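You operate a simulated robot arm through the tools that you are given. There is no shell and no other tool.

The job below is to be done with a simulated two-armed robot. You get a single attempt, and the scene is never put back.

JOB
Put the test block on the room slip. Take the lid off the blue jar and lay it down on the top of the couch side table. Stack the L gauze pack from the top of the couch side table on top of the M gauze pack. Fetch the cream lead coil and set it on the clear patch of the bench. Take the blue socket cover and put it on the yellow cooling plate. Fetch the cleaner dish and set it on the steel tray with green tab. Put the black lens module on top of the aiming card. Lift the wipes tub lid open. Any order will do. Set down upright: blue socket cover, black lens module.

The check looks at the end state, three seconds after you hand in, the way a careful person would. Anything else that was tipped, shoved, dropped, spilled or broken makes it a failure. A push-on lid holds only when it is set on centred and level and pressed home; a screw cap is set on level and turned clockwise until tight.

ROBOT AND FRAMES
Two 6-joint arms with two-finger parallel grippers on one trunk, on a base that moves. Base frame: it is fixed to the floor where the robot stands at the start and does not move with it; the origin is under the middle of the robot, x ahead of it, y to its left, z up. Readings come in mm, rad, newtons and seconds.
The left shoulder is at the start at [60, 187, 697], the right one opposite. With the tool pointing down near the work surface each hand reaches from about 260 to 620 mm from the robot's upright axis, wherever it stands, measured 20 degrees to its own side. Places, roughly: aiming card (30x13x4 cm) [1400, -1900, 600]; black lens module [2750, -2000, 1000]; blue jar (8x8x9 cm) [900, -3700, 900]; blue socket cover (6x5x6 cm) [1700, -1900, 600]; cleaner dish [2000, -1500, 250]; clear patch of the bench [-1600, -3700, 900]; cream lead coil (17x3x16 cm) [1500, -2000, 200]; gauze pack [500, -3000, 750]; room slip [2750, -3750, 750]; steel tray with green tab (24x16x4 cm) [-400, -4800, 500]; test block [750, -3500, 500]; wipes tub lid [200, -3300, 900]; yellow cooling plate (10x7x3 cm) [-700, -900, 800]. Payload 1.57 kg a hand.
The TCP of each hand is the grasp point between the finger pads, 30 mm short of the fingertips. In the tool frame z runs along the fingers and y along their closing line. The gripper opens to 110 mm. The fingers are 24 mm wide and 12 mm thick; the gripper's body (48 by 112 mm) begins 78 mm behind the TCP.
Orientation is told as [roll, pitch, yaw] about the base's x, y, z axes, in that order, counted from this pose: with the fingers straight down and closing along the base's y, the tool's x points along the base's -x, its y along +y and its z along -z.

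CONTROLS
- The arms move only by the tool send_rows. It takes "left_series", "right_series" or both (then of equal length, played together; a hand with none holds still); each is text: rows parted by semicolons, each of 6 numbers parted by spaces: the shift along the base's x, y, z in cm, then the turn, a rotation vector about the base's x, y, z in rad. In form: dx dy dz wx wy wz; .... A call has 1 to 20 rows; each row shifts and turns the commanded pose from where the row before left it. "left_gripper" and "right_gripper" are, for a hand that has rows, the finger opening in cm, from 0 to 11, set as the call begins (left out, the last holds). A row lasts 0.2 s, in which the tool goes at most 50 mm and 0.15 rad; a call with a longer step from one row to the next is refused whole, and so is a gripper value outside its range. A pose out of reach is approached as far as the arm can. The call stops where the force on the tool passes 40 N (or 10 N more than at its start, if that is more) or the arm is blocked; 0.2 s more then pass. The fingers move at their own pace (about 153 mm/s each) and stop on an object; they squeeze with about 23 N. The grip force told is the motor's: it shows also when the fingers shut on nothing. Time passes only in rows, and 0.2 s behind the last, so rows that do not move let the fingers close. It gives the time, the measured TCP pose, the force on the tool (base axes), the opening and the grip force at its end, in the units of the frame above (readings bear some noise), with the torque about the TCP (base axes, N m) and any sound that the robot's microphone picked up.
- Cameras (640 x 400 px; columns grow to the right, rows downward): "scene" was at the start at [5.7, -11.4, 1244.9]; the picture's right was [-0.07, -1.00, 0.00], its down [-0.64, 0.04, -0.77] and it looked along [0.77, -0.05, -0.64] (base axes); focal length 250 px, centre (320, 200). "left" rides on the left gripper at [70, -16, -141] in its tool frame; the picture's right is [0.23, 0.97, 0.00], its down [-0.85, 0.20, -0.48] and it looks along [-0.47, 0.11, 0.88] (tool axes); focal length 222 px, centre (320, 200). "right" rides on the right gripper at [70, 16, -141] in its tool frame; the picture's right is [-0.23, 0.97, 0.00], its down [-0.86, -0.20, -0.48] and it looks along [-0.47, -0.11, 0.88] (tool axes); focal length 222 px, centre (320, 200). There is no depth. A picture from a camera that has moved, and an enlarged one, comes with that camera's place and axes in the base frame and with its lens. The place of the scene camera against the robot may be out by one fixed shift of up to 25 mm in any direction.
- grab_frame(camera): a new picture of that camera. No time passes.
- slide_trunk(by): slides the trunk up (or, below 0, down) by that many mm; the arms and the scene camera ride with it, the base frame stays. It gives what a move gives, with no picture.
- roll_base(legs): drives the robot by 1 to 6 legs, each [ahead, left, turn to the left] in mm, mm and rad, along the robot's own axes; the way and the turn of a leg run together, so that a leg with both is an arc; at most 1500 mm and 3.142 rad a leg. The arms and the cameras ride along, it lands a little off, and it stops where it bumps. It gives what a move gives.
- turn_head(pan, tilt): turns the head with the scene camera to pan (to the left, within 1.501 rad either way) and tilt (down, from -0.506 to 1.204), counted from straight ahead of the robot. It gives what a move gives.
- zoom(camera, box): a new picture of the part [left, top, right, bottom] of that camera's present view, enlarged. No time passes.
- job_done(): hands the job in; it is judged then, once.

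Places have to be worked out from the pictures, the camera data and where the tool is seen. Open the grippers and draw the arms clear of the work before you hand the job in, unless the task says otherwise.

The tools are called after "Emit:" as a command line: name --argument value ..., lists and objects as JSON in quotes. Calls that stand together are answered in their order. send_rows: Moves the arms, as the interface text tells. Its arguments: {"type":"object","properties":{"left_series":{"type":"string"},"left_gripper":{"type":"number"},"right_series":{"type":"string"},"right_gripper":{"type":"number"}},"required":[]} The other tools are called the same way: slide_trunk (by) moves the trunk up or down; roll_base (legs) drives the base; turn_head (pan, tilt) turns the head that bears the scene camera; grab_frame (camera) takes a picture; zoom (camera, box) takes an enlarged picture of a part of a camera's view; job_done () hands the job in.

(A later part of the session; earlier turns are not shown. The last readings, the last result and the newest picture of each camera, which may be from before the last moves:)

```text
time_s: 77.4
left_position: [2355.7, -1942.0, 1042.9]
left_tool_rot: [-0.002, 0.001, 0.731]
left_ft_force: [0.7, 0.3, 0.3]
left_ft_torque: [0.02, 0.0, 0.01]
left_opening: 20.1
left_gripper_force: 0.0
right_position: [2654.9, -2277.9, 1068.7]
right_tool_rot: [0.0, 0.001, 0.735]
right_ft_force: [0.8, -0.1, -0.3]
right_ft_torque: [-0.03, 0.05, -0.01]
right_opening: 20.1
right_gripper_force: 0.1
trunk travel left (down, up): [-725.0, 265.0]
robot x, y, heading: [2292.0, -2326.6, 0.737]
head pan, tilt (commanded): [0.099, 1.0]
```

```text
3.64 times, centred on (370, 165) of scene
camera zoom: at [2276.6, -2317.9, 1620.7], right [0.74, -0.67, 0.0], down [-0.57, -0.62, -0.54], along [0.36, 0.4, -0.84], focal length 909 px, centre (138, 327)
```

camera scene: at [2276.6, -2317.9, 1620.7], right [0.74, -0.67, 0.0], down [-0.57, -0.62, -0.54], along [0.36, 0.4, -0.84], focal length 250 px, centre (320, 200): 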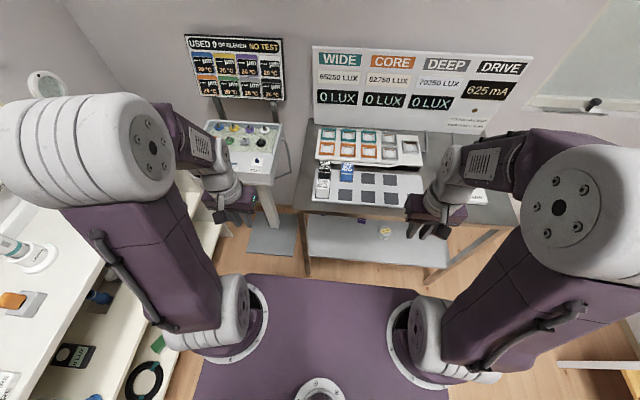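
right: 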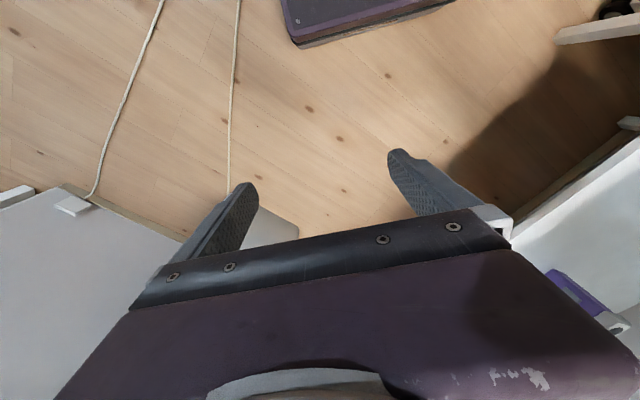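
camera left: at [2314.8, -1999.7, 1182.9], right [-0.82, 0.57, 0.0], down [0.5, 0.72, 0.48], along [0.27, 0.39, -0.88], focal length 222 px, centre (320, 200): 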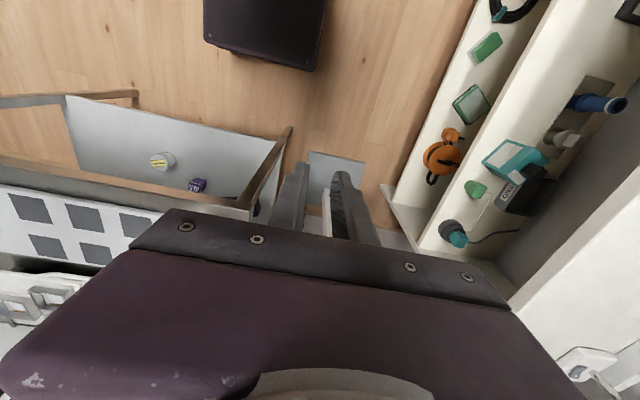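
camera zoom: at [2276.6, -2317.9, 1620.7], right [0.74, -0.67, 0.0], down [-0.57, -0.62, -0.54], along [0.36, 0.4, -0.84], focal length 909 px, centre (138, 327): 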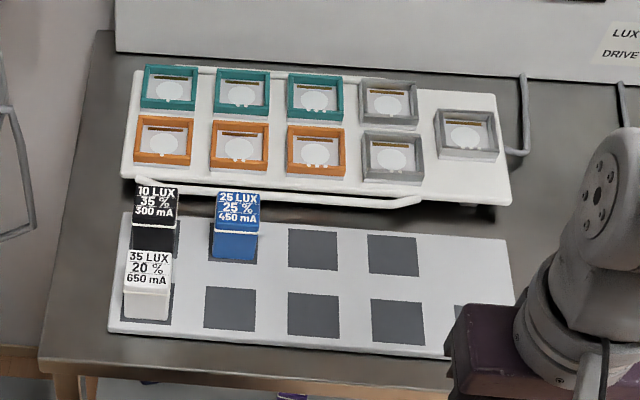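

The camera box sits behind the gripper. I'll use the left wrist camera to locate the modules precisely: shift the left hand right, then forward so its camera is over the modules.

Emit:
send_rows --left_series "2.9 -3.2 1 0 0 0; 2.9 -3.2 1 0 0 0; 2.9 -3.2 1 0 0 0; 2.9 -3.2 1 0 0 0; 3.5 3.15 0 0 0 0; 3.5 3.15 0 0 0 0; 3.5 3.15 0 0 0 0; 3.5 3.15 0 0 0 0; 3.5 3.15 0 0 0 0; 3.5 3.15 0 0 0 0; 0 0 0 0 0 0"

Emit:
grab_frame --camera "left"

Emit:
grab_frame --camera "scene"

```text
time_s: 79.8
left_position: [2669.1, -1891.7, 1081.9]
left_tool_rot: [-0.001, 0.001, 0.732]
left_ft_force: [-0.4, -1.2, -0.2]
left_ft_torque: [-0.01, 0.01, -0.01]
left_opening: 20.0
left_gripper_force: 0.1
left hand out of reach, approached as far as the arm can: row 10
right_position: [2653.8, -2278.5, 1069.2]
right_tool_rot: [0.001, -0.002, 0.734]
right_ft_force: [-0.2, 0.1, -0.1]
right_ft_torque: [-0.02, -0.01, -0.01]
right_opening: 20.0
right_gripper_force: 0.1
trunk travel left (down, up): [-725.0, 265.0]
robot x, y, heading: [2285.7, -2324.6, 0.73]
head pan, tilt (commanded): [0.099, 1.0]
```

```text
taken
camera left: at [2627.2, -1950.5, 1223.4], right [-0.82, 0.57, 0.0], down [0.5, 0.72, 0.48], along [0.27, 0.39, -0.88], focal length 222 px, centre (320, 200)
```

left: 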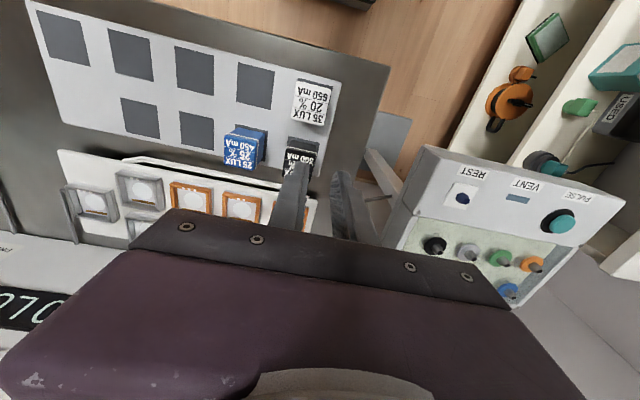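

```text
taken
camera scene: at [2273.2, -2321.1, 1620.7], right [0.74, -0.67, 0.0], down [-0.57, -0.62, -0.54], along [0.36, 0.4, -0.84], focal length 250 px, centre (320, 200)
```

scene: 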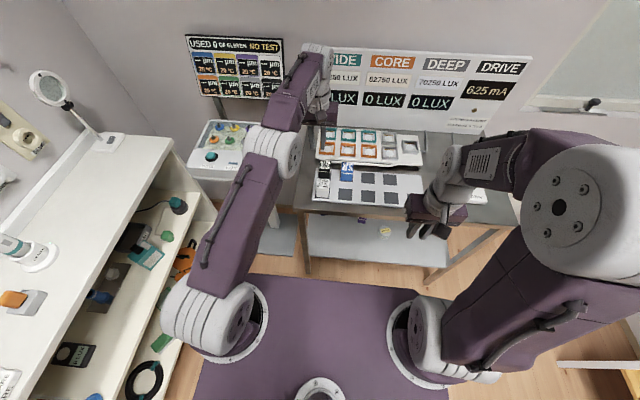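

The black module is visible near the left finger in the wrist view. I zoom, then take a second view from a shifted position to triangulate.

Emit:
zoom --camera "left" --box '[200, 60, 360, 200]'

Emit:
send_rows --left_series "-3.7 -3.35 0 0 0 0; -3.7 -3.35 0 0 0 0; 0 0 0 0 0 0"

Emit:
zoom --camera "left" --box '[200, 60, 360, 200]'

Emit:
grab_frame --camera "left"

```text
2.86 times, centred on (280, 130) of left
camera zoom: at [2627.2, -1950.5, 1223.4], right [-0.82, 0.57, 0.0], down [0.5, 0.72, 0.48], along [0.27, 0.39, -0.88], focal length 635 px, centre (434, 400)
```

zoom: 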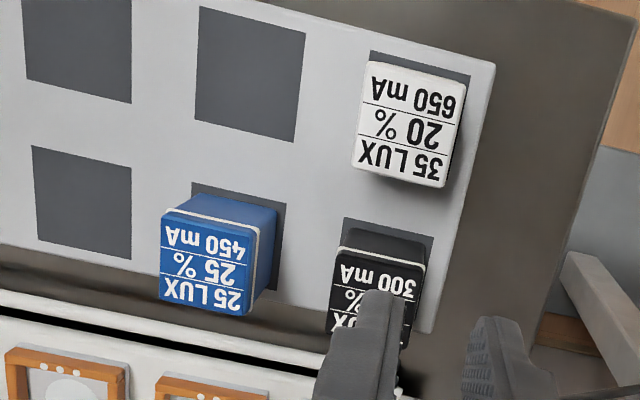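

```text
time_s: 80.6
left_position: [2598.0, -1955.3, 1081.2]
left_tool_rot: [0.0, 0.001, 0.731]
left_ft_force: [0.9, 0.9, 0.0]
left_ft_torque: [-0.01, 0.02, 0.0]
left_opening: 20.0
left_gripper_force: 0.0
right_position: [2655.5, -2277.9, 1069.9]
right_tool_rot: [0.001, 0.002, 0.733]
right_ft_force: [0.2, -0.1, 0.5]
right_ft_torque: [0.0, 0.03, 0.0]
right_opening: 20.2
right_gripper_force: 0.0
trunk travel left (down, up): [-725.0, 265.0]
robot x, y, heading: [2289.7, -2327.1, 0.734]
head pan, tilt (commanded): [0.099, 1.0]
```

```text
2.86 times, centred on (280, 130) of left
camera zoom: at [2556.4, -2014.7, 1222.5], right [-0.82, 0.57, 0.0], down [0.5, 0.72, 0.48], along [0.27, 0.39, -0.88], focal length 635 px, centre (434, 400)
```

zoom: 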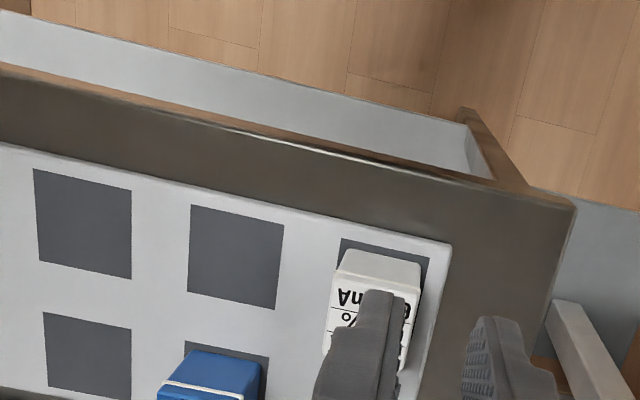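

```text
taken
camera left: at [2556.4, -2014.7, 1222.5], right [-0.82, 0.57, 0.0], down [0.5, 0.72, 0.48], along [0.27, 0.39, -0.88], focal length 222 px, centre (320, 200)
```

left: 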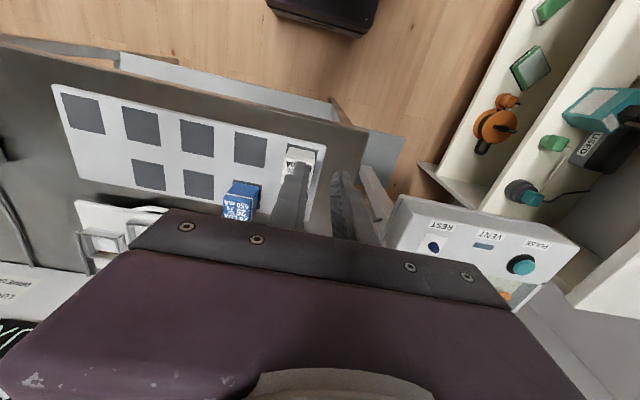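

Triangulating, the slot card top is at z≈853 and the black module's centre is about [2718, -1875], top z≈904; table normal heading ≈0.745. I draw the left hand back, tilt it forward 50°, and drive 130 mm closer.

Emit:
send_rows --left_series "-3 -4 0 0 0 0; -3 -4 0 0 0 0; 0 0 0 0.0983 -0.1066 0.014; 0 0 0 0.0983 -0.1066 0; 0 0 0 0.0983 -0.1066 0; 0 0 0 0.0983 -0.1066 0; 0 0 0 0.0983 -0.1066 0; 0 0 0 0.0983 -0.1066 0; 0 0 0 0 0 0" --left_gripper 6.2

Emit:
roll_base --legs '[[130, 0, 0.01]]'

Emit:
grab_frame --camera "left"

Emit:
grab_frame --camera "scene"

```text
time_s: 82.6
left_position: [2561.1, -2040.6, 1088.3]
left_tool_rot: [-0.002, -0.872, 0.744]
left_ft_force: [-0.4, 0.0, 0.4]
left_ft_torque: [0.0, -0.02, 0.0]
left_opening: 61.9
left_gripper_force: 0.1
left hand out of reach, approached as far as the arm can: row 7, 8
right_position: [2653.0, -2278.8, 1069.0]
right_tool_rot: [0.0, 0.001, 0.734]
right_ft_force: [-0.1, 0.5, 0.6]
right_ft_torque: [0.0, 0.01, 0.0]
right_opening: 20.2
right_gripper_force: 0.1
trunk travel left (down, up): [-725.0, 265.0]
robot x, y, heading: [2290.7, -2322.6, 0.732]
head pan, tilt (commanded): [0.099, 1.0]
```

```text
time_s: 83.9
left_position: [2653.8, -1951.5, 1088.4]
left_tool_rot: [0.0, -0.872, 0.757]
left_ft_force: [0.0, -0.4, 0.5]
left_ft_torque: [0.01, 0.0, -0.03]
left_opening: 62.0
left_gripper_force: 0.0
right_position: [2748.6, -2188.8, 1069.3]
right_tool_rot: [0.001, -0.002, 0.742]
right_ft_force: [-1.2, -0.8, 0.5]
right_ft_torque: [0.03, -0.01, 0.0]
right_opening: 20.1
right_gripper_force: 0.0
trunk travel left (down, up): [-725.0, 265.0]
robot x, y, heading: [2387.4, -2235.5, 0.745]
head pan, tilt (commanded): [0.099, 1.0]
```

```text
taken
camera left: at [2553.6, -2067.9, 1126.4], right [-0.78, 0.61, -0.17], down [0.0, 0.27, 0.96], along [0.63, 0.75, -0.21], focal length 222 px, centre (320, 200)
```

left: 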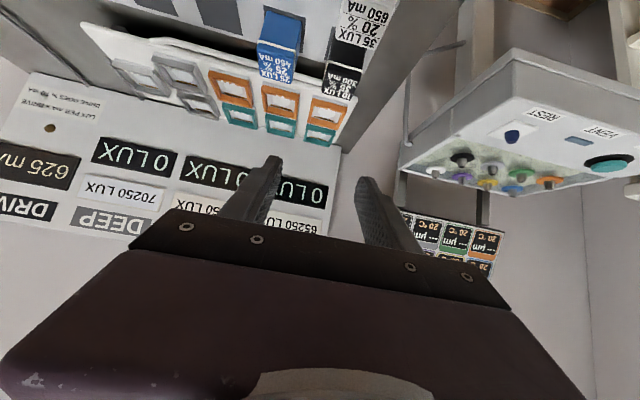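

```text
taken
camera scene: at [2369.5, -2233.4, 1620.7], right [0.75, -0.67, 0.0], down [-0.56, -0.63, -0.54], along [0.36, 0.4, -0.84], focal length 250 px, centre (320, 200)
```

scene: 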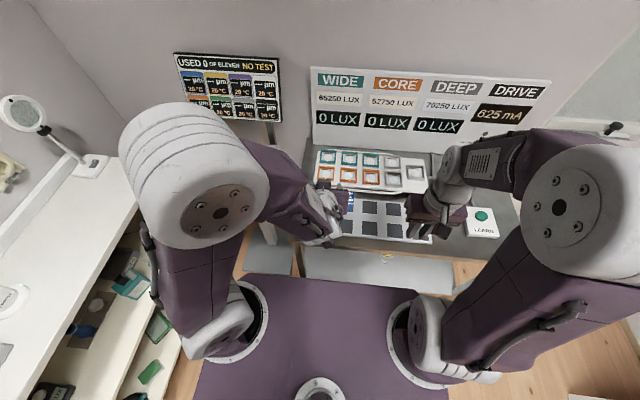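

The hand is tilted 50° and above the white module. I descend to the pre-grasp point about 110 mm behind and above the black module along the tool axis and check.

Emit:
send_rows --left_series "0.1 0.5 -3.2 0 0 0; 0.1 0.5 -3.2 0 0 0; 0.1 0.5 -3.2 0 0 0; 0 0.4 -3.2 0 0 0; 0 0 0 0 0 0"

Emit:
zoom --camera "scene" --box '[270, 140, 410, 260]'

Emit:
grab_frame --camera "left"

```text
time_s: 85.1
left_position: [2699.0, -1936.1, 1003.2]
left_tool_rot: [0.011, -0.864, 0.75]
left_ft_force: [-0.1, -0.2, -0.5]
left_ft_torque: [0.0, 0.01, -0.02]
left_opening: 62.0
left_gripper_force: 0.1
left hand out of reach, approached as far as the arm can: row 1, 2, 3, 4
right_position: [2749.3, -2186.4, 1070.3]
right_tool_rot: [0.001, 0.001, 0.743]
right_ft_force: [-0.5, 0.0, -0.4]
right_ft_torque: [0.02, -0.02, -0.02]
right_opening: 20.0
right_gripper_force: 0.1
trunk travel left (down, up): [-725.0, 265.0]
robot x, y, heading: [2389.0, -2239.0, 0.745]
head pan, tilt (commanded): [0.099, 1.0]
```

```text
3.33 times, centred on (340, 200) of scene
camera zoom: at [2370.4, -2232.0, 1620.7], right [0.75, -0.67, 0.0], down [-0.56, -0.63, -0.54], along [0.36, 0.4, -0.84], focal length 834 px, centre (253, 200)
```

zoom: 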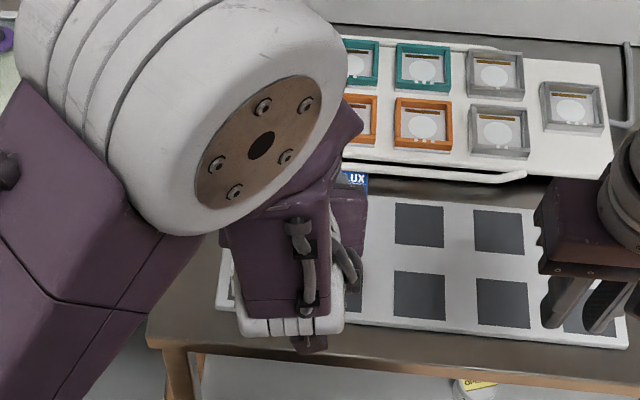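

```text
taken
camera left: at [2598.6, -2053.7, 1042.0], right [-0.78, 0.61, -0.16], down [0.01, 0.27, 0.96], along [0.63, 0.75, -0.21], focal length 222 px, centre (320, 200)
```

left: 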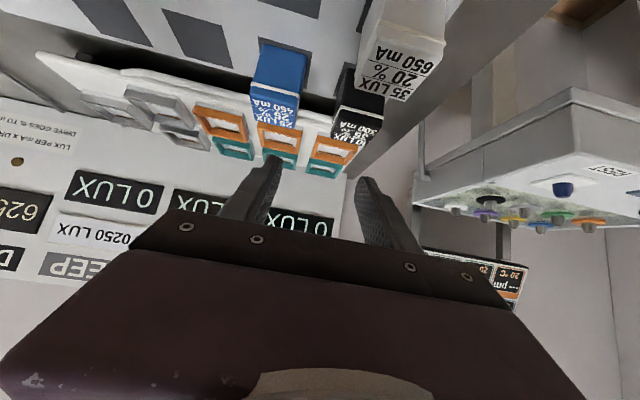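

The tilted pose is too close to the shoulder for the arm; the commanded pose was limited. I back the base off 130 mm so the arm has a better reach, then retry.

Emit:
roll_base --legs '[[-130, 0, 0]]'

Emit:
send_rows --left_series "0 0 0 0 0 0; 0 0 0 0 0 0"

```text
time_s: 86.4
left_position: [2603.6, -2022.7, 1004.1]
left_tool_rot: [0.013, -0.864, 0.751]
left_ft_force: [-0.4, 0.2, -0.3]
left_ft_torque: [0.01, -0.01, 0.0]
left_opening: 62.3
left_gripper_force: 0.0
right_position: [2654.5, -2274.1, 1068.5]
right_tool_rot: [0.0, 0.001, 0.744]
right_ft_force: [-0.1, 0.3, 1.1]
right_ft_torque: [-0.01, 0.03, -0.02]
right_opening: 19.9
right_gripper_force: 0.1
trunk travel left (down, up): [-725.0, 265.0]
robot x, y, heading: [2293.5, -2326.0, 0.743]
head pan, tilt (commanded): [0.099, 1.0]
```

```text
time_s: 87.0
left_position: [2603.4, -2023.6, 1004.8]
left_tool_rot: [0.013, -0.864, 0.749]
left_ft_force: [-0.1, 0.3, -1.1]
left_ft_torque: [-0.01, 0.0, 0.0]
left_opening: 62.0
left_gripper_force: 0.0
right_position: [2655.6, -2273.5, 1068.3]
right_tool_rot: [0.002, 0.0, 0.743]
right_ft_force: [0.0, -0.1, -0.1]
right_ft_torque: [-0.01, -0.03, -0.01]
right_opening: 20.2
right_gripper_force: 0.0
trunk travel left (down, up): [-725.0, 265.0]
robot x, y, heading: [2294.4, -2324.7, 0.744]
head pan, tilt (commanded): [0.099, 1.0]
```

Now I move to the pre-grasp point again from the new stance.

Emit:
send_rows --left_series "1.8 3.0 -1.5 0 0 0; 1.8 3.05 -1.5 0 0 0; 1.75 3.05 -1.55 0 0 0; 0 0 0 0 0 0"

Emit:
grab_frame --camera "left"

Emit:
zoom --camera "scene" --box '[270, 140, 410, 260]'

```text
time_s: 88.0
left_position: [2658.4, -1932.6, 958.4]
left_tool_rot: [0.014, -0.863, 0.75]
left_ft_force: [0.6, 0.4, 0.5]
left_ft_torque: [-0.01, 0.01, 0.0]
left_opening: 62.1
left_gripper_force: 0.0
right_position: [2655.4, -2274.8, 1068.9]
right_tool_rot: [0.002, -0.002, 0.745]
right_ft_force: [0.1, 0.1, 0.1]
right_ft_torque: [-0.01, 0.01, -0.01]
right_opening: 19.9
right_gripper_force: 0.1
trunk travel left (down, up): [-725.0, 265.0]
robot x, y, heading: [2296.1, -2323.2, 0.739]
head pan, tilt (commanded): [0.099, 1.0]
```

```text
taken
camera left: at [2557.9, -2050.7, 997.0], right [-0.78, 0.6, -0.16], down [0.01, 0.27, 0.96], along [0.63, 0.75, -0.21], focal length 222 px, centre (320, 200)
```

left: 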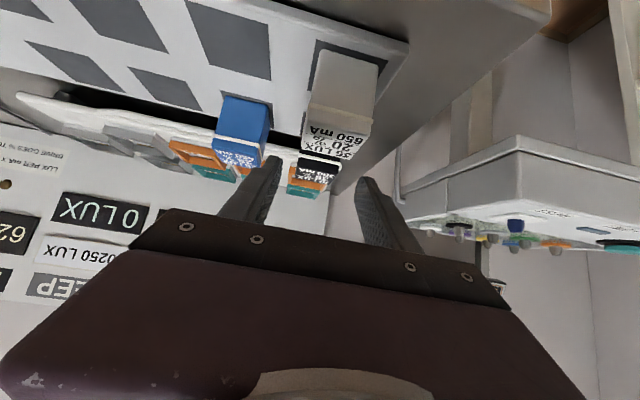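

```text
3.33 times, centred on (340, 200) of scene
camera zoom: at [2275.9, -2319.8, 1620.7], right [0.75, -0.67, 0.0], down [-0.56, -0.63, -0.54], along [0.36, 0.4, -0.84], focal length 834 px, centre (253, 200)
```

zoom: 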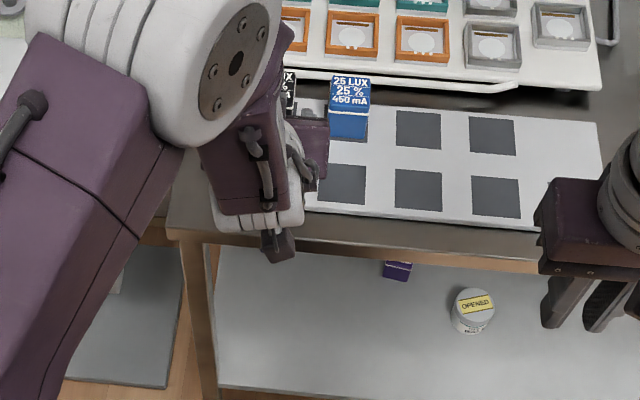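

The black module is centred between the fingers in the wrist view. I advance 110 mm along the tool axis to straddle it.

Emit:
send_rows --left_series "1.2 1.14 -1.4 0 0 0; 1.2 1.14 -1.4 0 0 0; 1.2 1.14 -1.4 0 0 0; 1.2 1.14 -1.4 0 0 0; 1.2 1.14 -1.4 0 0 0; 0 0 0 0 0 0"

Emit:
grab_frame --camera "left"

Emit:
zoom --camera "scene" --box '[270, 120, 410, 240]'

```text
time_s: 89.4
left_position: [2715.7, -1877.0, 890.0]
left_tool_rot: [0.012, -0.869, 0.751]
left_ft_force: [-5.8, -6.0, 13.0]
left_ft_torque: [-0.35, -0.31, -0.25]
left_opening: 61.3
left_gripper_force: 0.0
right_position: [2654.5, -2276.5, 1071.3]
right_tool_rot: [0.001, -0.002, 0.744]
right_ft_force: [-0.5, -0.1, 0.4]
right_ft_torque: [0.02, 0.0, -0.02]
right_opening: 19.8
right_gripper_force: 0.1
trunk travel left (down, up): [-725.0, 265.0]
robot x, y, heading: [2294.1, -2325.6, 0.745]
head pan, tilt (commanded): [0.099, 1.0]
```

```text
taken
camera left: at [2616.1, -1994.1, 928.4], right [-0.78, 0.61, -0.17], down [0.0, 0.27, 0.96], along [0.63, 0.75, -0.21], focal length 222 px, centre (320, 200)
```

left: 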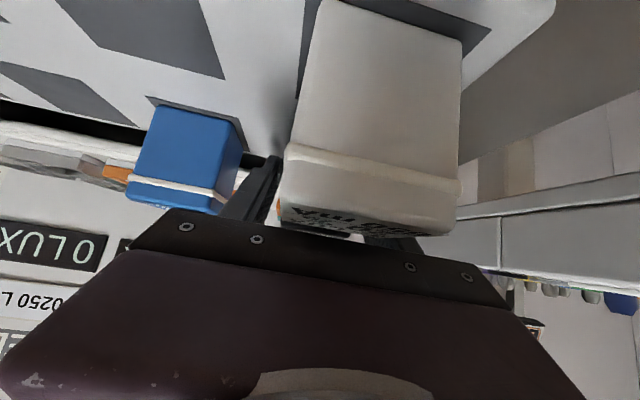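

```text
3.33 times, centred on (340, 180) of scene
camera zoom: at [2272.5, -2322.7, 1621.0], right [0.75, -0.67, 0.0], down [-0.56, -0.63, -0.54], along [0.36, 0.41, -0.84], focal length 834 px, centre (253, 267)
```

zoom: 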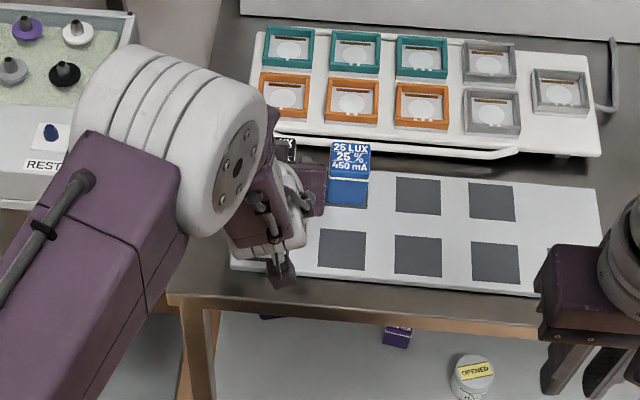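

There is about 13 N of contact, consistent with the right fingertip touching the slot card; I raise 5 mm to relieve it and then close gently on the module.

Emit:
send_rows --left_series "0 0 0.6 0 0 0; 0 0 0 0 0 0"

Emit:
send_rows --left_series "0 0 0 0 0 0; 0 0 0 0 0 0; 0 0 0 0 0 0" --left_gripper 2.5

```text
time_s: 90.0
left_position: [2717.2, -1875.8, 893.8]
left_tool_rot: [0.014, -0.864, 0.751]
left_ft_force: [0.1, -0.1, 0.0]
left_ft_torque: [0.0, 0.01, 0.01]
left_opening: 62.0
left_gripper_force: 0.0
right_position: [2654.2, -2276.0, 1070.1]
right_tool_rot: [0.001, 0.0, 0.743]
right_ft_force: [0.5, 0.1, -0.6]
right_ft_torque: [0.02, -0.02, 0.02]
right_opening: 20.3
right_gripper_force: 0.1
trunk travel left (down, up): [-725.0, 265.0]
robot x, y, heading: [2294.7, -2325.1, 0.743]
head pan, tilt (commanded): [0.099, 1.0]
```

```text
time_s: 90.8
left_position: [2717.2, -1874.7, 894.6]
left_tool_rot: [0.012, -0.866, 0.75]
left_ft_force: [0.9, 0.7, 3.7]
left_ft_torque: [-0.1, -0.02, 0.03]
left_opening: 43.8
left_gripper_force: 23.2
right_position: [2655.7, -2275.0, 1069.8]
right_tool_rot: [0.001, -0.001, 0.743]
right_ft_force: [-0.8, 0.6, -0.2]
right_ft_torque: [-0.01, 0.01, 0.0]
right_opening: 19.9
right_gripper_force: 0.0
trunk travel left (down, up): [-725.0, 265.0]
robot x, y, heading: [2293.5, -2323.9, 0.744]
head pan, tilt (commanded): [0.099, 1.0]
```

The module is gripped (opening 43.8 mm, 23 N). I lift it straight up and check.

Emit:
send_rows --left_series "0 0 1.5 0 0 0; 0 0 3 0 0 0; 0 0 4 0 0 0; 0 0 4 0 0 0; 0 0 0 0 0 0"

Emit:
grab_frame --camera "left"

Emit:
grab_frame --camera "scene"

```text
time_s: 92.0
left_position: [2715.7, -1876.2, 1019.4]
left_tool_rot: [0.013, -0.864, 0.749]
left_ft_force: [0.9, 0.1, -1.0]
left_ft_torque: [-0.02, 0.02, 0.01]
left_opening: 43.7
left_gripper_force: 23.4
right_position: [2655.7, -2274.6, 1069.0]
right_tool_rot: [-0.001, 0.0, 0.743]
right_ft_force: [0.5, -0.3, -0.7]
right_ft_torque: [-0.01, 0.04, 0.01]
right_opening: 20.0
right_gripper_force: 0.0
trunk travel left (down, up): [-725.0, 265.0]
robot x, y, heading: [2295.0, -2321.6, 0.744]
head pan, tilt (commanded): [0.099, 1.0]
```

```text
taken
camera left: at [2617.1, -1993.4, 1057.4], right [-0.78, 0.6, -0.16], down [0.01, 0.27, 0.96], along [0.63, 0.75, -0.22], focal length 222 px, centre (320, 200)
```

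left: 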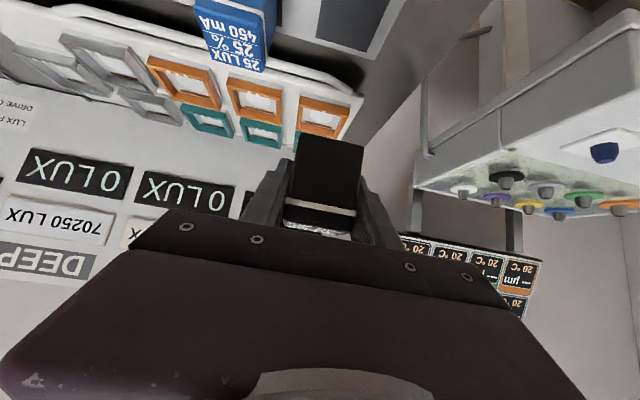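

```text
taken
camera scene: at [2276.7, -2318.9, 1620.7], right [0.75, -0.67, 0.0], down [-0.56, -0.63, -0.54], along [0.36, 0.4, -0.84], focal length 250 px, centre (320, 200)
```

scene: 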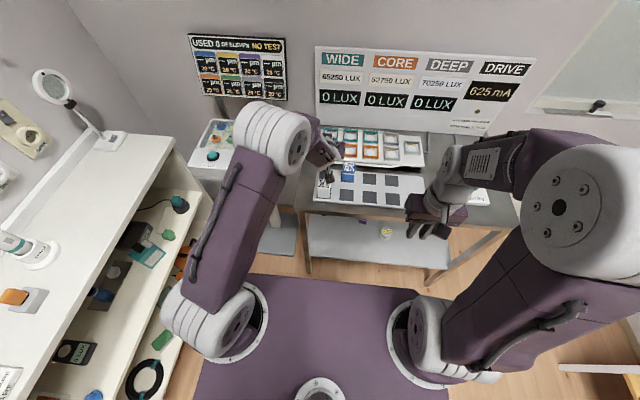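

The black module is held, its base about 34 mm below the TCP (so the slot card top was ~860). I tuck the right hand, back off from the table, and turn to face the cabinet (heading ≈2.316).

Emit:
send_rows --right_series "0 -2.8 0 0 0 0; -0.2 -2.8 0 0 0 0; 0 0 0 0 0 0"

Emit:
roll_base --legs '[[-350, 0, 0], [0, -100, 0], [0, 0, 1.572]]'

Emit:
turn_head --pan 0.0 --tilt 0.75

Emit:
grab_frame --camera "scene"

```text
time_s: 92.8
left_position: [2715.7, -1875.1, 1018.2]
left_tool_rot: [0.013, -0.865, 0.752]
left_ft_force: [-0.5, 0.2, -1.0]
left_ft_torque: [0.01, 0.04, 0.02]
left_opening: 43.7
left_gripper_force: 22.8
right_position: [2652.9, -2328.9, 1069.4]
right_tool_rot: [0.0, 0.001, 0.743]
right_ft_force: [0.8, 0.3, 0.3]
right_ft_torque: [-0.02, -0.01, -0.02]
right_opening: 20.1
right_gripper_force: 0.0
trunk travel left (down, up): [-725.0, 265.0]
robot x, y, heading: [2292.8, -2323.2, 0.738]
head pan, tilt (commanded): [0.099, 1.0]
```

```text
time_s: 99.6
left_position: [1645.5, -2221.4, 1020.2]
left_tool_rot: [0.014, -0.864, 2.34]
left_ft_force: [0.4, -0.3, -0.8]
left_ft_torque: [0.01, 0.02, 0.02]
left_opening: 43.7
left_gripper_force: 22.9
right_position: [2101.2, -2275.6, 1069.6]
right_tool_rot: [0.001, 0.0, 2.333]
right_ft_force: [0.3, -0.6, 0.3]
right_ft_torque: [0.0, 0.0, 0.02]
right_opening: 20.1
right_gripper_force: 0.1
trunk travel left (down, up): [-725.0, 265.0]
robot x, y, heading: [2099.2, -2636.3, 2.33]
head pan, tilt (commanded): [0.099, 1.0]
```

```text
time_s: 100.4
left_position: [1646.6, -2221.2, 1019.0]
left_tool_rot: [0.011, -0.864, 2.341]
left_ft_force: [-0.3, 0.4, -1.4]
left_ft_torque: [0.01, 0.01, 0.01]
left_opening: 43.7
left_gripper_force: 23.0
right_position: [2100.7, -2275.0, 1070.0]
right_tool_rot: [-0.001, 0.0, 2.334]
right_ft_force: [0.1, 0.6, 0.1]
right_ft_torque: [0.01, 0.04, -0.01]
right_opening: 20.0
right_gripper_force: 0.1
trunk travel left (down, up): [-725.0, 265.0]
robot x, y, heading: [2104.5, -2636.3, 2.336]
head pan, tilt (commanded): [0.0, 0.75]
```

```text
taken
camera scene: at [2067.1, -2624.4, 1639.8], right [0.72, 0.69, 0.0], down [0.47, -0.49, -0.73], along [-0.5, 0.53, -0.68], focal length 250 px, centre (320, 200)
```

scene: 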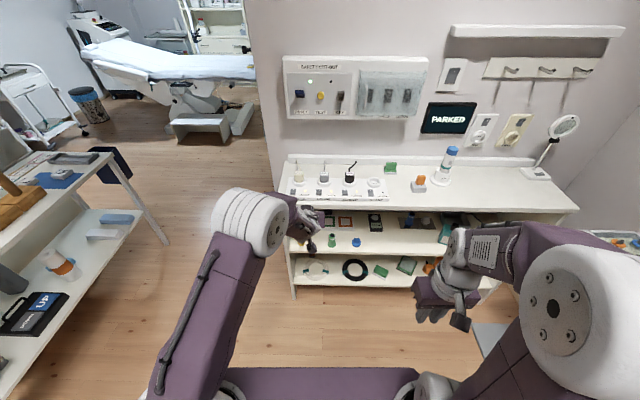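

I lower the trunk so the hand comes to shelf level and look at the shelf from here.

Emit:
slide_trunk --by -300

Emit:
zoom --camera "scene" --box '[260, 100, 480, 260]'

Emit:
grab_frame --camera "left"

Emit:
grab_frame --camera "right"

```text
time_s: 103.4
left_position: [1646.6, -2221.2, 718.5]
left_tool_rot: [0.01, -0.864, 2.34]
left_ft_force: [-1.3, 0.1, -1.0]
left_ft_torque: [0.01, 0.02, 0.0]
left_opening: 43.9
left_gripper_force: 22.3
right_position: [2100.6, -2275.3, 769.7]
right_tool_rot: [0.0, -0.001, 2.334]
right_ft_force: [0.3, 0.0, -0.2]
right_ft_torque: [-0.02, 0.0, -0.01]
right_opening: 20.2
right_gripper_force: 0.1
trunk travel left (down, up): [-425.0, 565.0]
robot x, y, heading: [2102.7, -2634.5, 2.333]
head pan, tilt (commanded): [0.0, 0.75]
```

```text
2.50 times, centred on (370, 180) of scene
camera zoom: at [2067.2, -2624.4, 1339.9], right [0.72, 0.69, 0.0], down [0.47, -0.49, -0.73], along [-0.51, 0.53, -0.68], focal length 625 px, centre (195, 250)
```

zoom: 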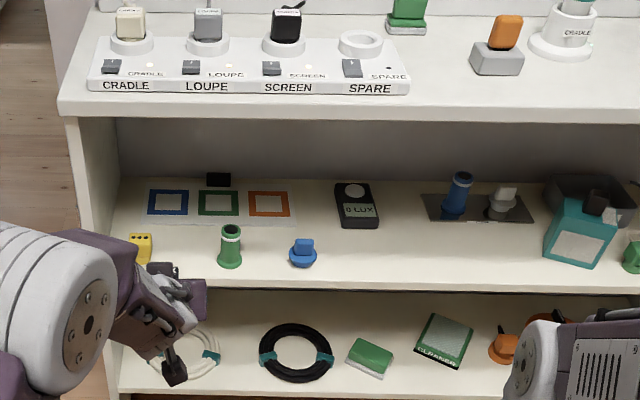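

```text
taken
camera left: at [1764.5, -2318.1, 757.4], right [-0.59, -0.79, -0.16], down [-0.27, 0.0, 0.96], along [-0.76, 0.61, -0.21], focal length 222 px, centre (320, 200)
```

left: 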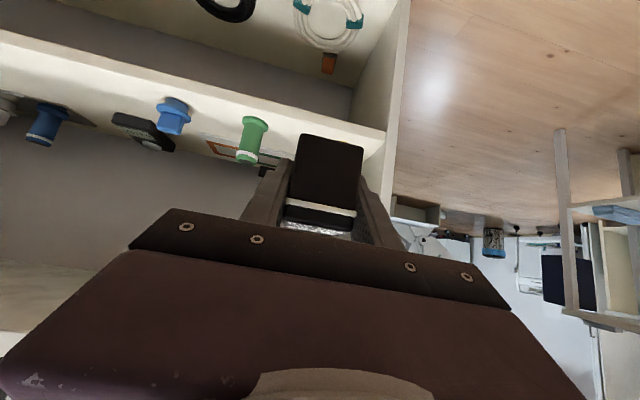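

```text
taken
camera right: at [2137.0, -2337.0, 910.5], right [-0.86, -0.51, 0.0], down [-0.45, 0.76, 0.48], along [-0.24, 0.41, -0.88], focal length 222 px, centre (320, 200)
```

right: 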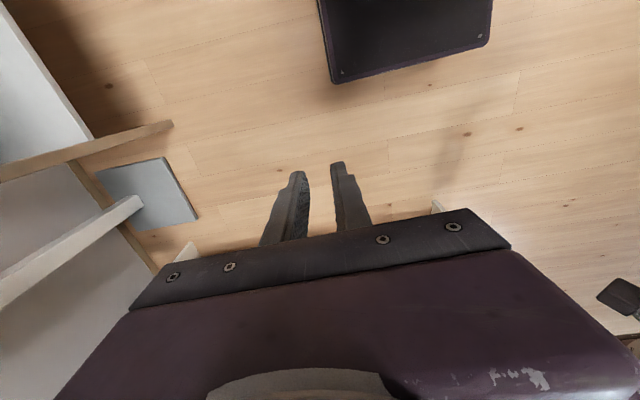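

On the mid shelf the blue cover stands at about [1642, -1874], the green piece ~130 mm to its left, and the card's right part lies behind. I'll take the blue cover first with the right hand; drive ahead 190 and right 125.

Emit:
send_rows --left_series "2.8 -2.9 0 0 0 0; 0.7 -0.7 0 0 0 0; 0 0 0 0 0 0"

Emit:
roll_base --legs '[[190, -125, -0.02]]'

Emit:
grab_frame --camera "scene"

```text
time_s: 104.2
left_position: [1680.7, -2258.1, 719.1]
left_tool_rot: [0.013, -0.865, 2.34]
left_ft_force: [0.1, -0.6, -1.5]
left_ft_torque: [-0.02, -0.02, 0.02]
left_opening: 43.5
left_gripper_force: 22.7
right_position: [2100.8, -2275.6, 770.9]
right_tool_rot: [0.001, 0.001, 2.334]
right_ft_force: [-0.9, -0.6, -0.2]
right_ft_torque: [0.02, 0.01, 0.02]
right_opening: 19.8
right_gripper_force: 0.1
trunk travel left (down, up): [-425.0, 565.0]
robot x, y, heading: [2100.8, -2639.9, 2.337]
head pan, tilt (commanded): [0.0, 0.75]
```

```text
time_s: 105.9
left_position: [1649.2, -2023.2, 718.4]
left_tool_rot: [0.016, -0.863, 2.318]
left_ft_force: [0.1, 0.0, -1.3]
left_ft_torque: [-0.02, 0.05, 0.01]
left_opening: 43.7
left_gripper_force: 22.5
right_position: [2070.3, -2050.1, 768.9]
right_tool_rot: [0.0, -0.003, 2.313]
right_ft_force: [0.1, 1.0, -0.8]
right_ft_torque: [-0.05, -0.03, 0.02]
right_opening: 20.0
right_gripper_force: 0.1
trunk travel left (down, up): [-425.0, 565.0]
robot x, y, heading: [2062.4, -2413.2, 2.308]
head pan, tilt (commanded): [0.0, 0.75]
```

```text
taken
camera scene: at [2028.8, -2398.7, 1339.8], right [0.74, 0.67, 0.0], down [0.46, -0.5, -0.73], along [-0.49, 0.54, -0.68], focal length 250 px, centre (320, 200)
```

scene: 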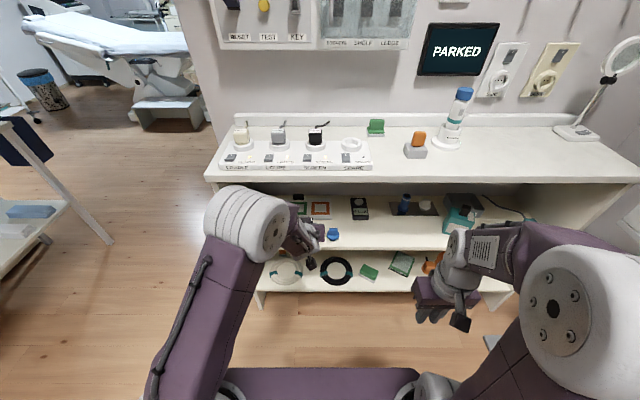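

Now I bring the right hand forward to f≈480 and tilt it 50° forward to look at the cover with its camera.

Emit:
send_rows --right_series "-3.67 1.55 0 0 0 0; -3.67 1.55 0 0 0 0; -3.67 1.55 0 0 0 0; -3.67 1.55 0 0 0 0; -3.67 1.55 0 0 0 0; -3.67 1.55 0 0 0 0; 0 0 0 0.1072 0.0977 0; 0 0 0 0.1072 0.0977 0; 0 0 0 0.1072 0.0977 0; 0 0 0 0.1072 0.0977 0; 0 0 0 0.1072 0.0977 0; 0 0 0 0.1072 0.0977 0; 0 0 0 0 0 0" --right_gripper 7.5

Emit:
grab_frame --camera "right"

Emit:
grab_frame --camera "scene"

```text
time_s: 108.7
left_position: [1649.9, -2024.9, 719.4]
left_tool_rot: [0.012, -0.865, 2.319]
left_ft_force: [0.1, -1.6, -1.5]
left_ft_torque: [0.01, -0.01, 0.0]
left_opening: 43.7
left_gripper_force: 23.1
right_position: [1851.1, -1957.5, 769.8]
right_tool_rot: [-0.005, -0.87, 2.315]
right_ft_force: [-1.1, 0.2, -1.0]
right_ft_torque: [0.0, -0.02, -0.01]
right_opening: 75.0
right_gripper_force: 0.2
right hand out of reach, approached as far as the arm can: row 11
trunk travel left (down, up): [-425.0, 565.0]
robot x, y, heading: [2063.2, -2407.8, 2.308]
head pan, tilt (commanded): [0.0, 0.75]
```

```text
taken
camera right: at [1941.3, -2082.3, 806.6], right [-0.82, -0.55, 0.17], down [0.02, 0.27, 0.96], along [-0.57, 0.79, -0.21], focal length 222 px, centre (320, 200)
```

right: 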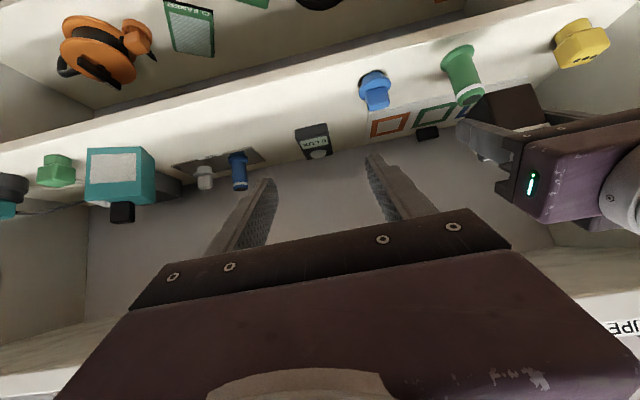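

```text
taken
camera scene: at [2028.8, -2400.0, 1339.9], right [0.74, 0.67, 0.0], down [0.46, -0.5, -0.73], along [-0.49, 0.54, -0.68], focal length 250 px, centre (320, 200)
```

scene: 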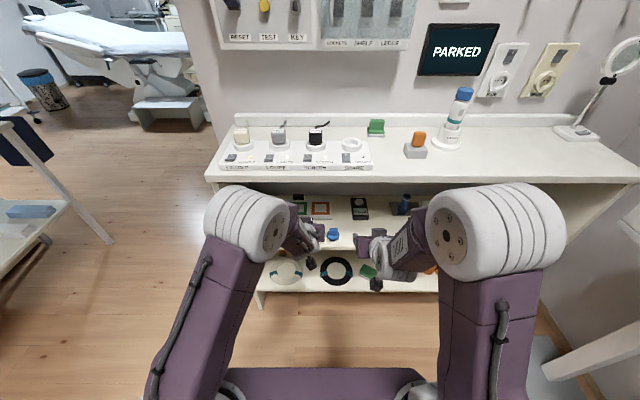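

The wrist view shows the cover clearly. I move the left hand 130 mm to the left to make room, then bring the right hand to a pre-grasp in line with the cover.

Emit:
send_rows --left_series "-3.2 -2.92 0 0 0 0; -3.2 -2.92 0 0 0 0; -3.2 -2.92 0 0 0 0; 0 0 0 0 0 0"

Emit:
send_rows --right_series "-3.49 -0.05 -2.47 0 0 0; -3.49 -0.05 -2.47 0 0 0; -3.49 -0.05 -2.47 0 0 0; -3.48 -0.05 -2.49 0 0 0; 0 0 0 0 0 0"

Emit:
grab_frame --camera "right"

Emit:
grab_frame --camera "left"

```text
time_s: 109.7
left_position: [1576.7, -2090.4, 720.1]
left_tool_rot: [0.013, -0.864, 2.32]
left_ft_force: [0.1, 0.0, -1.4]
left_ft_torque: [-0.01, 0.0, 0.02]
left_opening: 43.7
left_gripper_force: 23.4
left hand out of reach, approached as far as the arm can: row 3
right_position: [1849.5, -1959.3, 770.4]
right_tool_rot: [-0.002, -0.87, 2.314]
right_ft_force: [-0.1, -0.3, -0.2]
right_ft_torque: [0.01, 0.0, 0.0]
right_opening: 75.1
right_gripper_force: 0.0
trunk travel left (down, up): [-425.0, 565.0]
robot x, y, heading: [2063.6, -2415.4, 2.314]
head pan, tilt (commanded): [0.0, 0.75]
```

```text
time_s: 110.9
left_position: [1578.3, -2090.0, 719.2]
left_tool_rot: [0.014, -0.864, 2.32]
left_ft_force: [0.2, -0.1, -1.0]
left_ft_torque: [0.01, -0.01, 0.0]
left_opening: 43.6
left_gripper_force: 23.1
right_position: [1709.8, -1960.7, 669.5]
right_tool_rot: [-0.003, -0.87, 2.314]
right_ft_force: [-0.3, 0.6, -0.2]
right_ft_torque: [-0.01, -0.02, 0.01]
right_opening: 75.0
right_gripper_force: 0.1
trunk travel left (down, up): [-425.0, 565.0]
robot x, y, heading: [2063.5, -2409.7, 2.305]
head pan, tilt (commanded): [0.0, 0.75]
```

```text
taken
camera right: at [1801.0, -2084.8, 707.2], right [-0.82, -0.55, 0.17], down [0.02, 0.27, 0.96], along [-0.57, 0.79, -0.21], focal length 222 px, centre (320, 200)
```

right: 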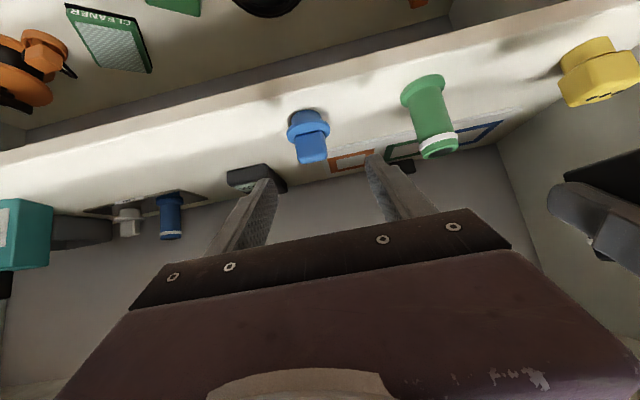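

```text
taken
camera left: at [1695.2, -2189.5, 757.8], right [-0.61, -0.78, -0.16], down [-0.27, 0.01, 0.96], along [-0.75, 0.63, -0.21], focal length 222 px, centre (320, 200)
```

left: 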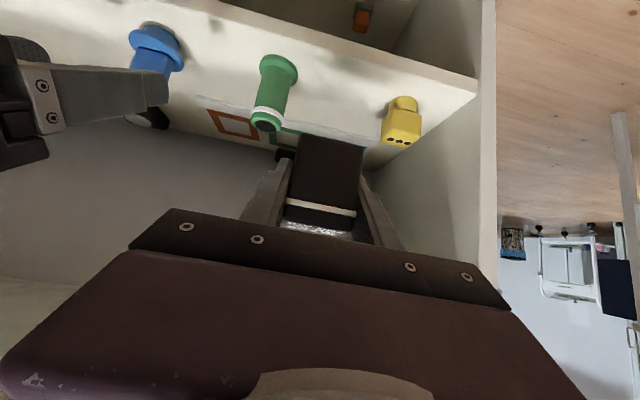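

I zoom in on the cover in the right wrist view to see its shape and exact centring.

Emit:
zoom --camera "right" --box '[250, 80, 410, 200]'

Emit:
zoom --camera "scene" --box '[280, 180, 400, 280]'

```text
3.33 times, centred on (330, 140) of right
camera zoom: at [1801.0, -2084.8, 707.2], right [-0.82, -0.55, 0.17], down [0.02, 0.27, 0.96], along [-0.57, 0.79, -0.21], focal length 740 px, centre (287, 400)
```

zoom: 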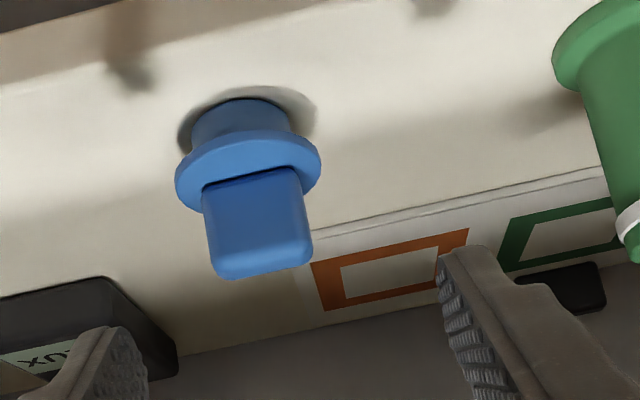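

```text
4.00 times, centred on (340, 230) of scene
camera zoom: at [2029.3, -2400.0, 1339.9], right [0.74, 0.67, 0.0], down [0.46, -0.5, -0.73], along [-0.49, 0.54, -0.68], focal length 1000 px, centre (240, 80)
```

zoom: 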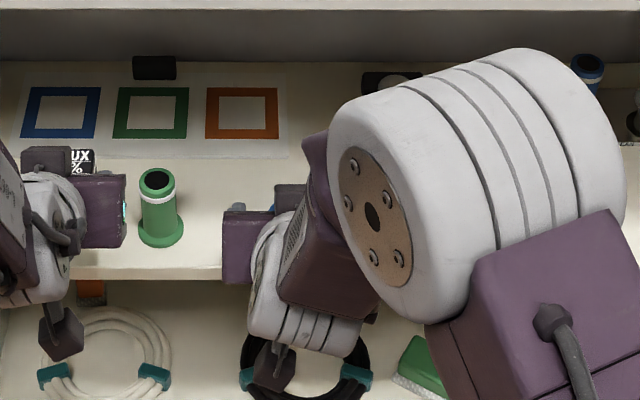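

The cover is a plug shape: cylinder, flange, and a box handle on top (z≈599–625). I go in so the fingertips straddle only the box handle, just above the flange.

Emit:
send_rows --right_series "-0.85 1.22 -1.35 0 0 0; -0.85 1.22 -1.35 0 0 0; -0.84 1.21 -1.35 0 0 0; 0 0 0 0 0 0"

Emit:
zoom --camera "right" --box '[230, 80, 410, 220]'

```text
time_s: 111.9
left_position: [1578.3, -2089.3, 719.3]
left_tool_rot: [0.012, -0.863, 2.32]
left_ft_force: [0.1, 0.3, -1.3]
left_ft_torque: [-0.02, 0.01, -0.01]
left_opening: 43.8
left_gripper_force: 23.5
right_position: [1684.3, -1924.9, 631.2]
right_tool_rot: [-0.004, -0.871, 2.312]
right_ft_force: [0.0, 0.3, 0.1]
right_ft_torque: [-0.04, -0.02, -0.01]
right_opening: 75.0
right_gripper_force: 0.1
trunk travel left (down, up): [-425.0, 565.0]
robot x, y, heading: [2065.3, -2411.6, 2.314]
head pan, tilt (commanded): [0.0, 0.75]
```

```text
2.86 times, centred on (320, 150) of right
camera zoom: at [1775.5, -2048.1, 667.3], right [-0.82, -0.55, 0.17], down [0.02, 0.27, 0.96], along [-0.58, 0.79, -0.21], focal length 635 px, centre (320, 343)
```

zoom: 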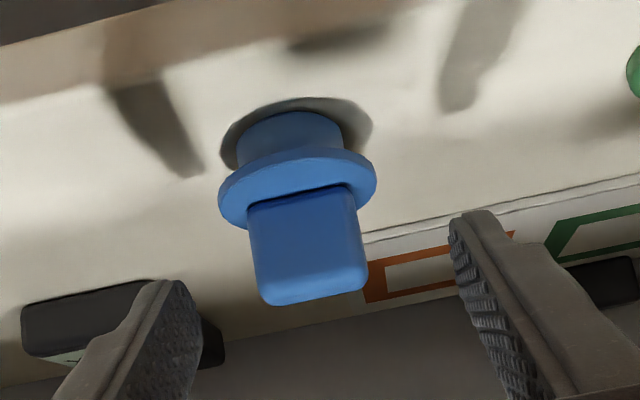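

Combining the first and third views, the box handle's centre is about [1671, -1908, 603], slightly farther and lower than thought. I go 8 mm further in and 10 mm down, then check.

Emit:
send_rows --right_series "-0.2 0.35 -0.5 0 0 0; -0.2 0.35 -0.5 0 0 0; 0 0 0 0 0 0"

Emit:
zoom --camera "right" --box '[230, 80, 410, 220]'

```text
time_s: 112.7
left_position: [1577.3, -2089.9, 719.2]
left_tool_rot: [0.011, -0.864, 2.319]
left_ft_force: [-0.5, -0.3, -1.1]
left_ft_torque: [-0.02, 0.05, 0.0]
left_opening: 43.5
left_gripper_force: 22.9
right_position: [1680.5, -1917.3, 621.2]
right_tool_rot: [-0.002, -0.872, 2.313]
right_ft_force: [-0.5, 0.6, -1.0]
right_ft_torque: [0.0, -0.02, -0.02]
right_opening: 74.8
right_gripper_force: 0.0
trunk travel left (down, up): [-425.0, 565.0]
robot x, y, heading: [2063.2, -2412.6, 2.315]
head pan, tilt (commanded): [0.0, 0.75]
```

```text
2.86 times, centred on (320, 150) of right
camera zoom: at [1771.7, -2040.9, 657.4], right [-0.82, -0.55, 0.17], down [0.02, 0.27, 0.96], along [-0.57, 0.79, -0.21], focal length 635 px, centre (320, 343)
```

zoom: 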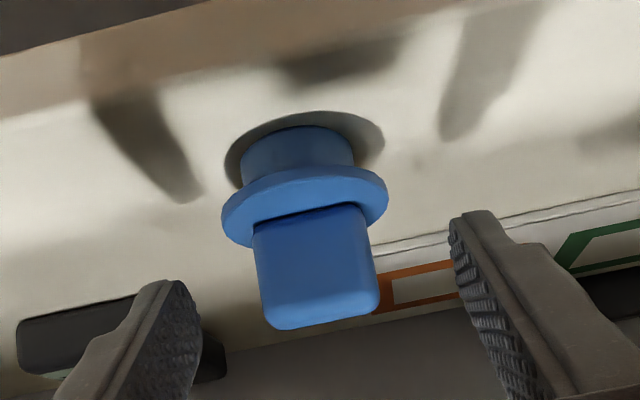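

The handle front face is still ~10 mm beyond the fingertips, and its flange top is near z≈581. I move 22 mm further forward and 8 mm down.

Emit:
send_rows --right_series "-0.5 0.54 -0.2 0 0 0; -0.5 0.54 -0.3 0 0 0; -0.49 0.54 -0.3 0 0 0; 0 0 0 0 0 0"

Emit:
zoom --camera "right" --box '[230, 80, 410, 220]'

```text
time_s: 113.7
left_position: [1577.7, -2090.1, 719.0]
left_tool_rot: [0.012, -0.864, 2.32]
left_ft_force: [0.2, -0.7, -1.2]
left_ft_torque: [-0.01, 0.03, 0.01]
left_opening: 43.7
left_gripper_force: 23.0
right_position: [1665.4, -1900.3, 612.2]
right_tool_rot: [-0.003, -0.871, 2.314]
right_ft_force: [-0.3, 0.7, -0.3]
right_ft_torque: [0.01, 0.01, -0.02]
right_opening: 75.1
right_gripper_force: 0.1
trunk travel left (down, up): [-425.0, 565.0]
robot x, y, heading: [2066.9, -2411.4, 2.317]
head pan, tilt (commanded): [0.0, 0.75]
```

```text
2.86 times, centred on (320, 150) of right
camera zoom: at [1756.8, -2024.8, 649.6], right [-0.82, -0.55, 0.17], down [0.02, 0.27, 0.96], along [-0.58, 0.79, -0.21], focal length 635 px, centre (320, 343)
```

zoom: 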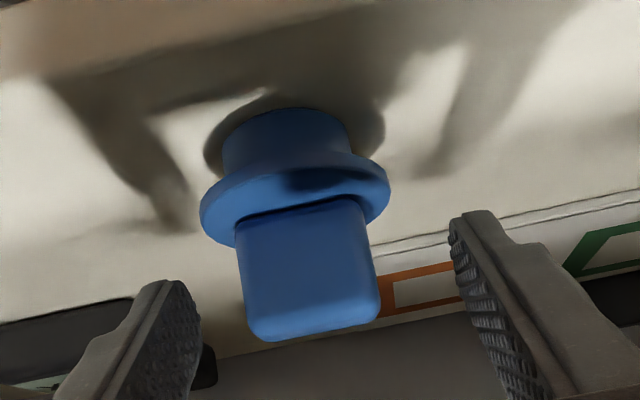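

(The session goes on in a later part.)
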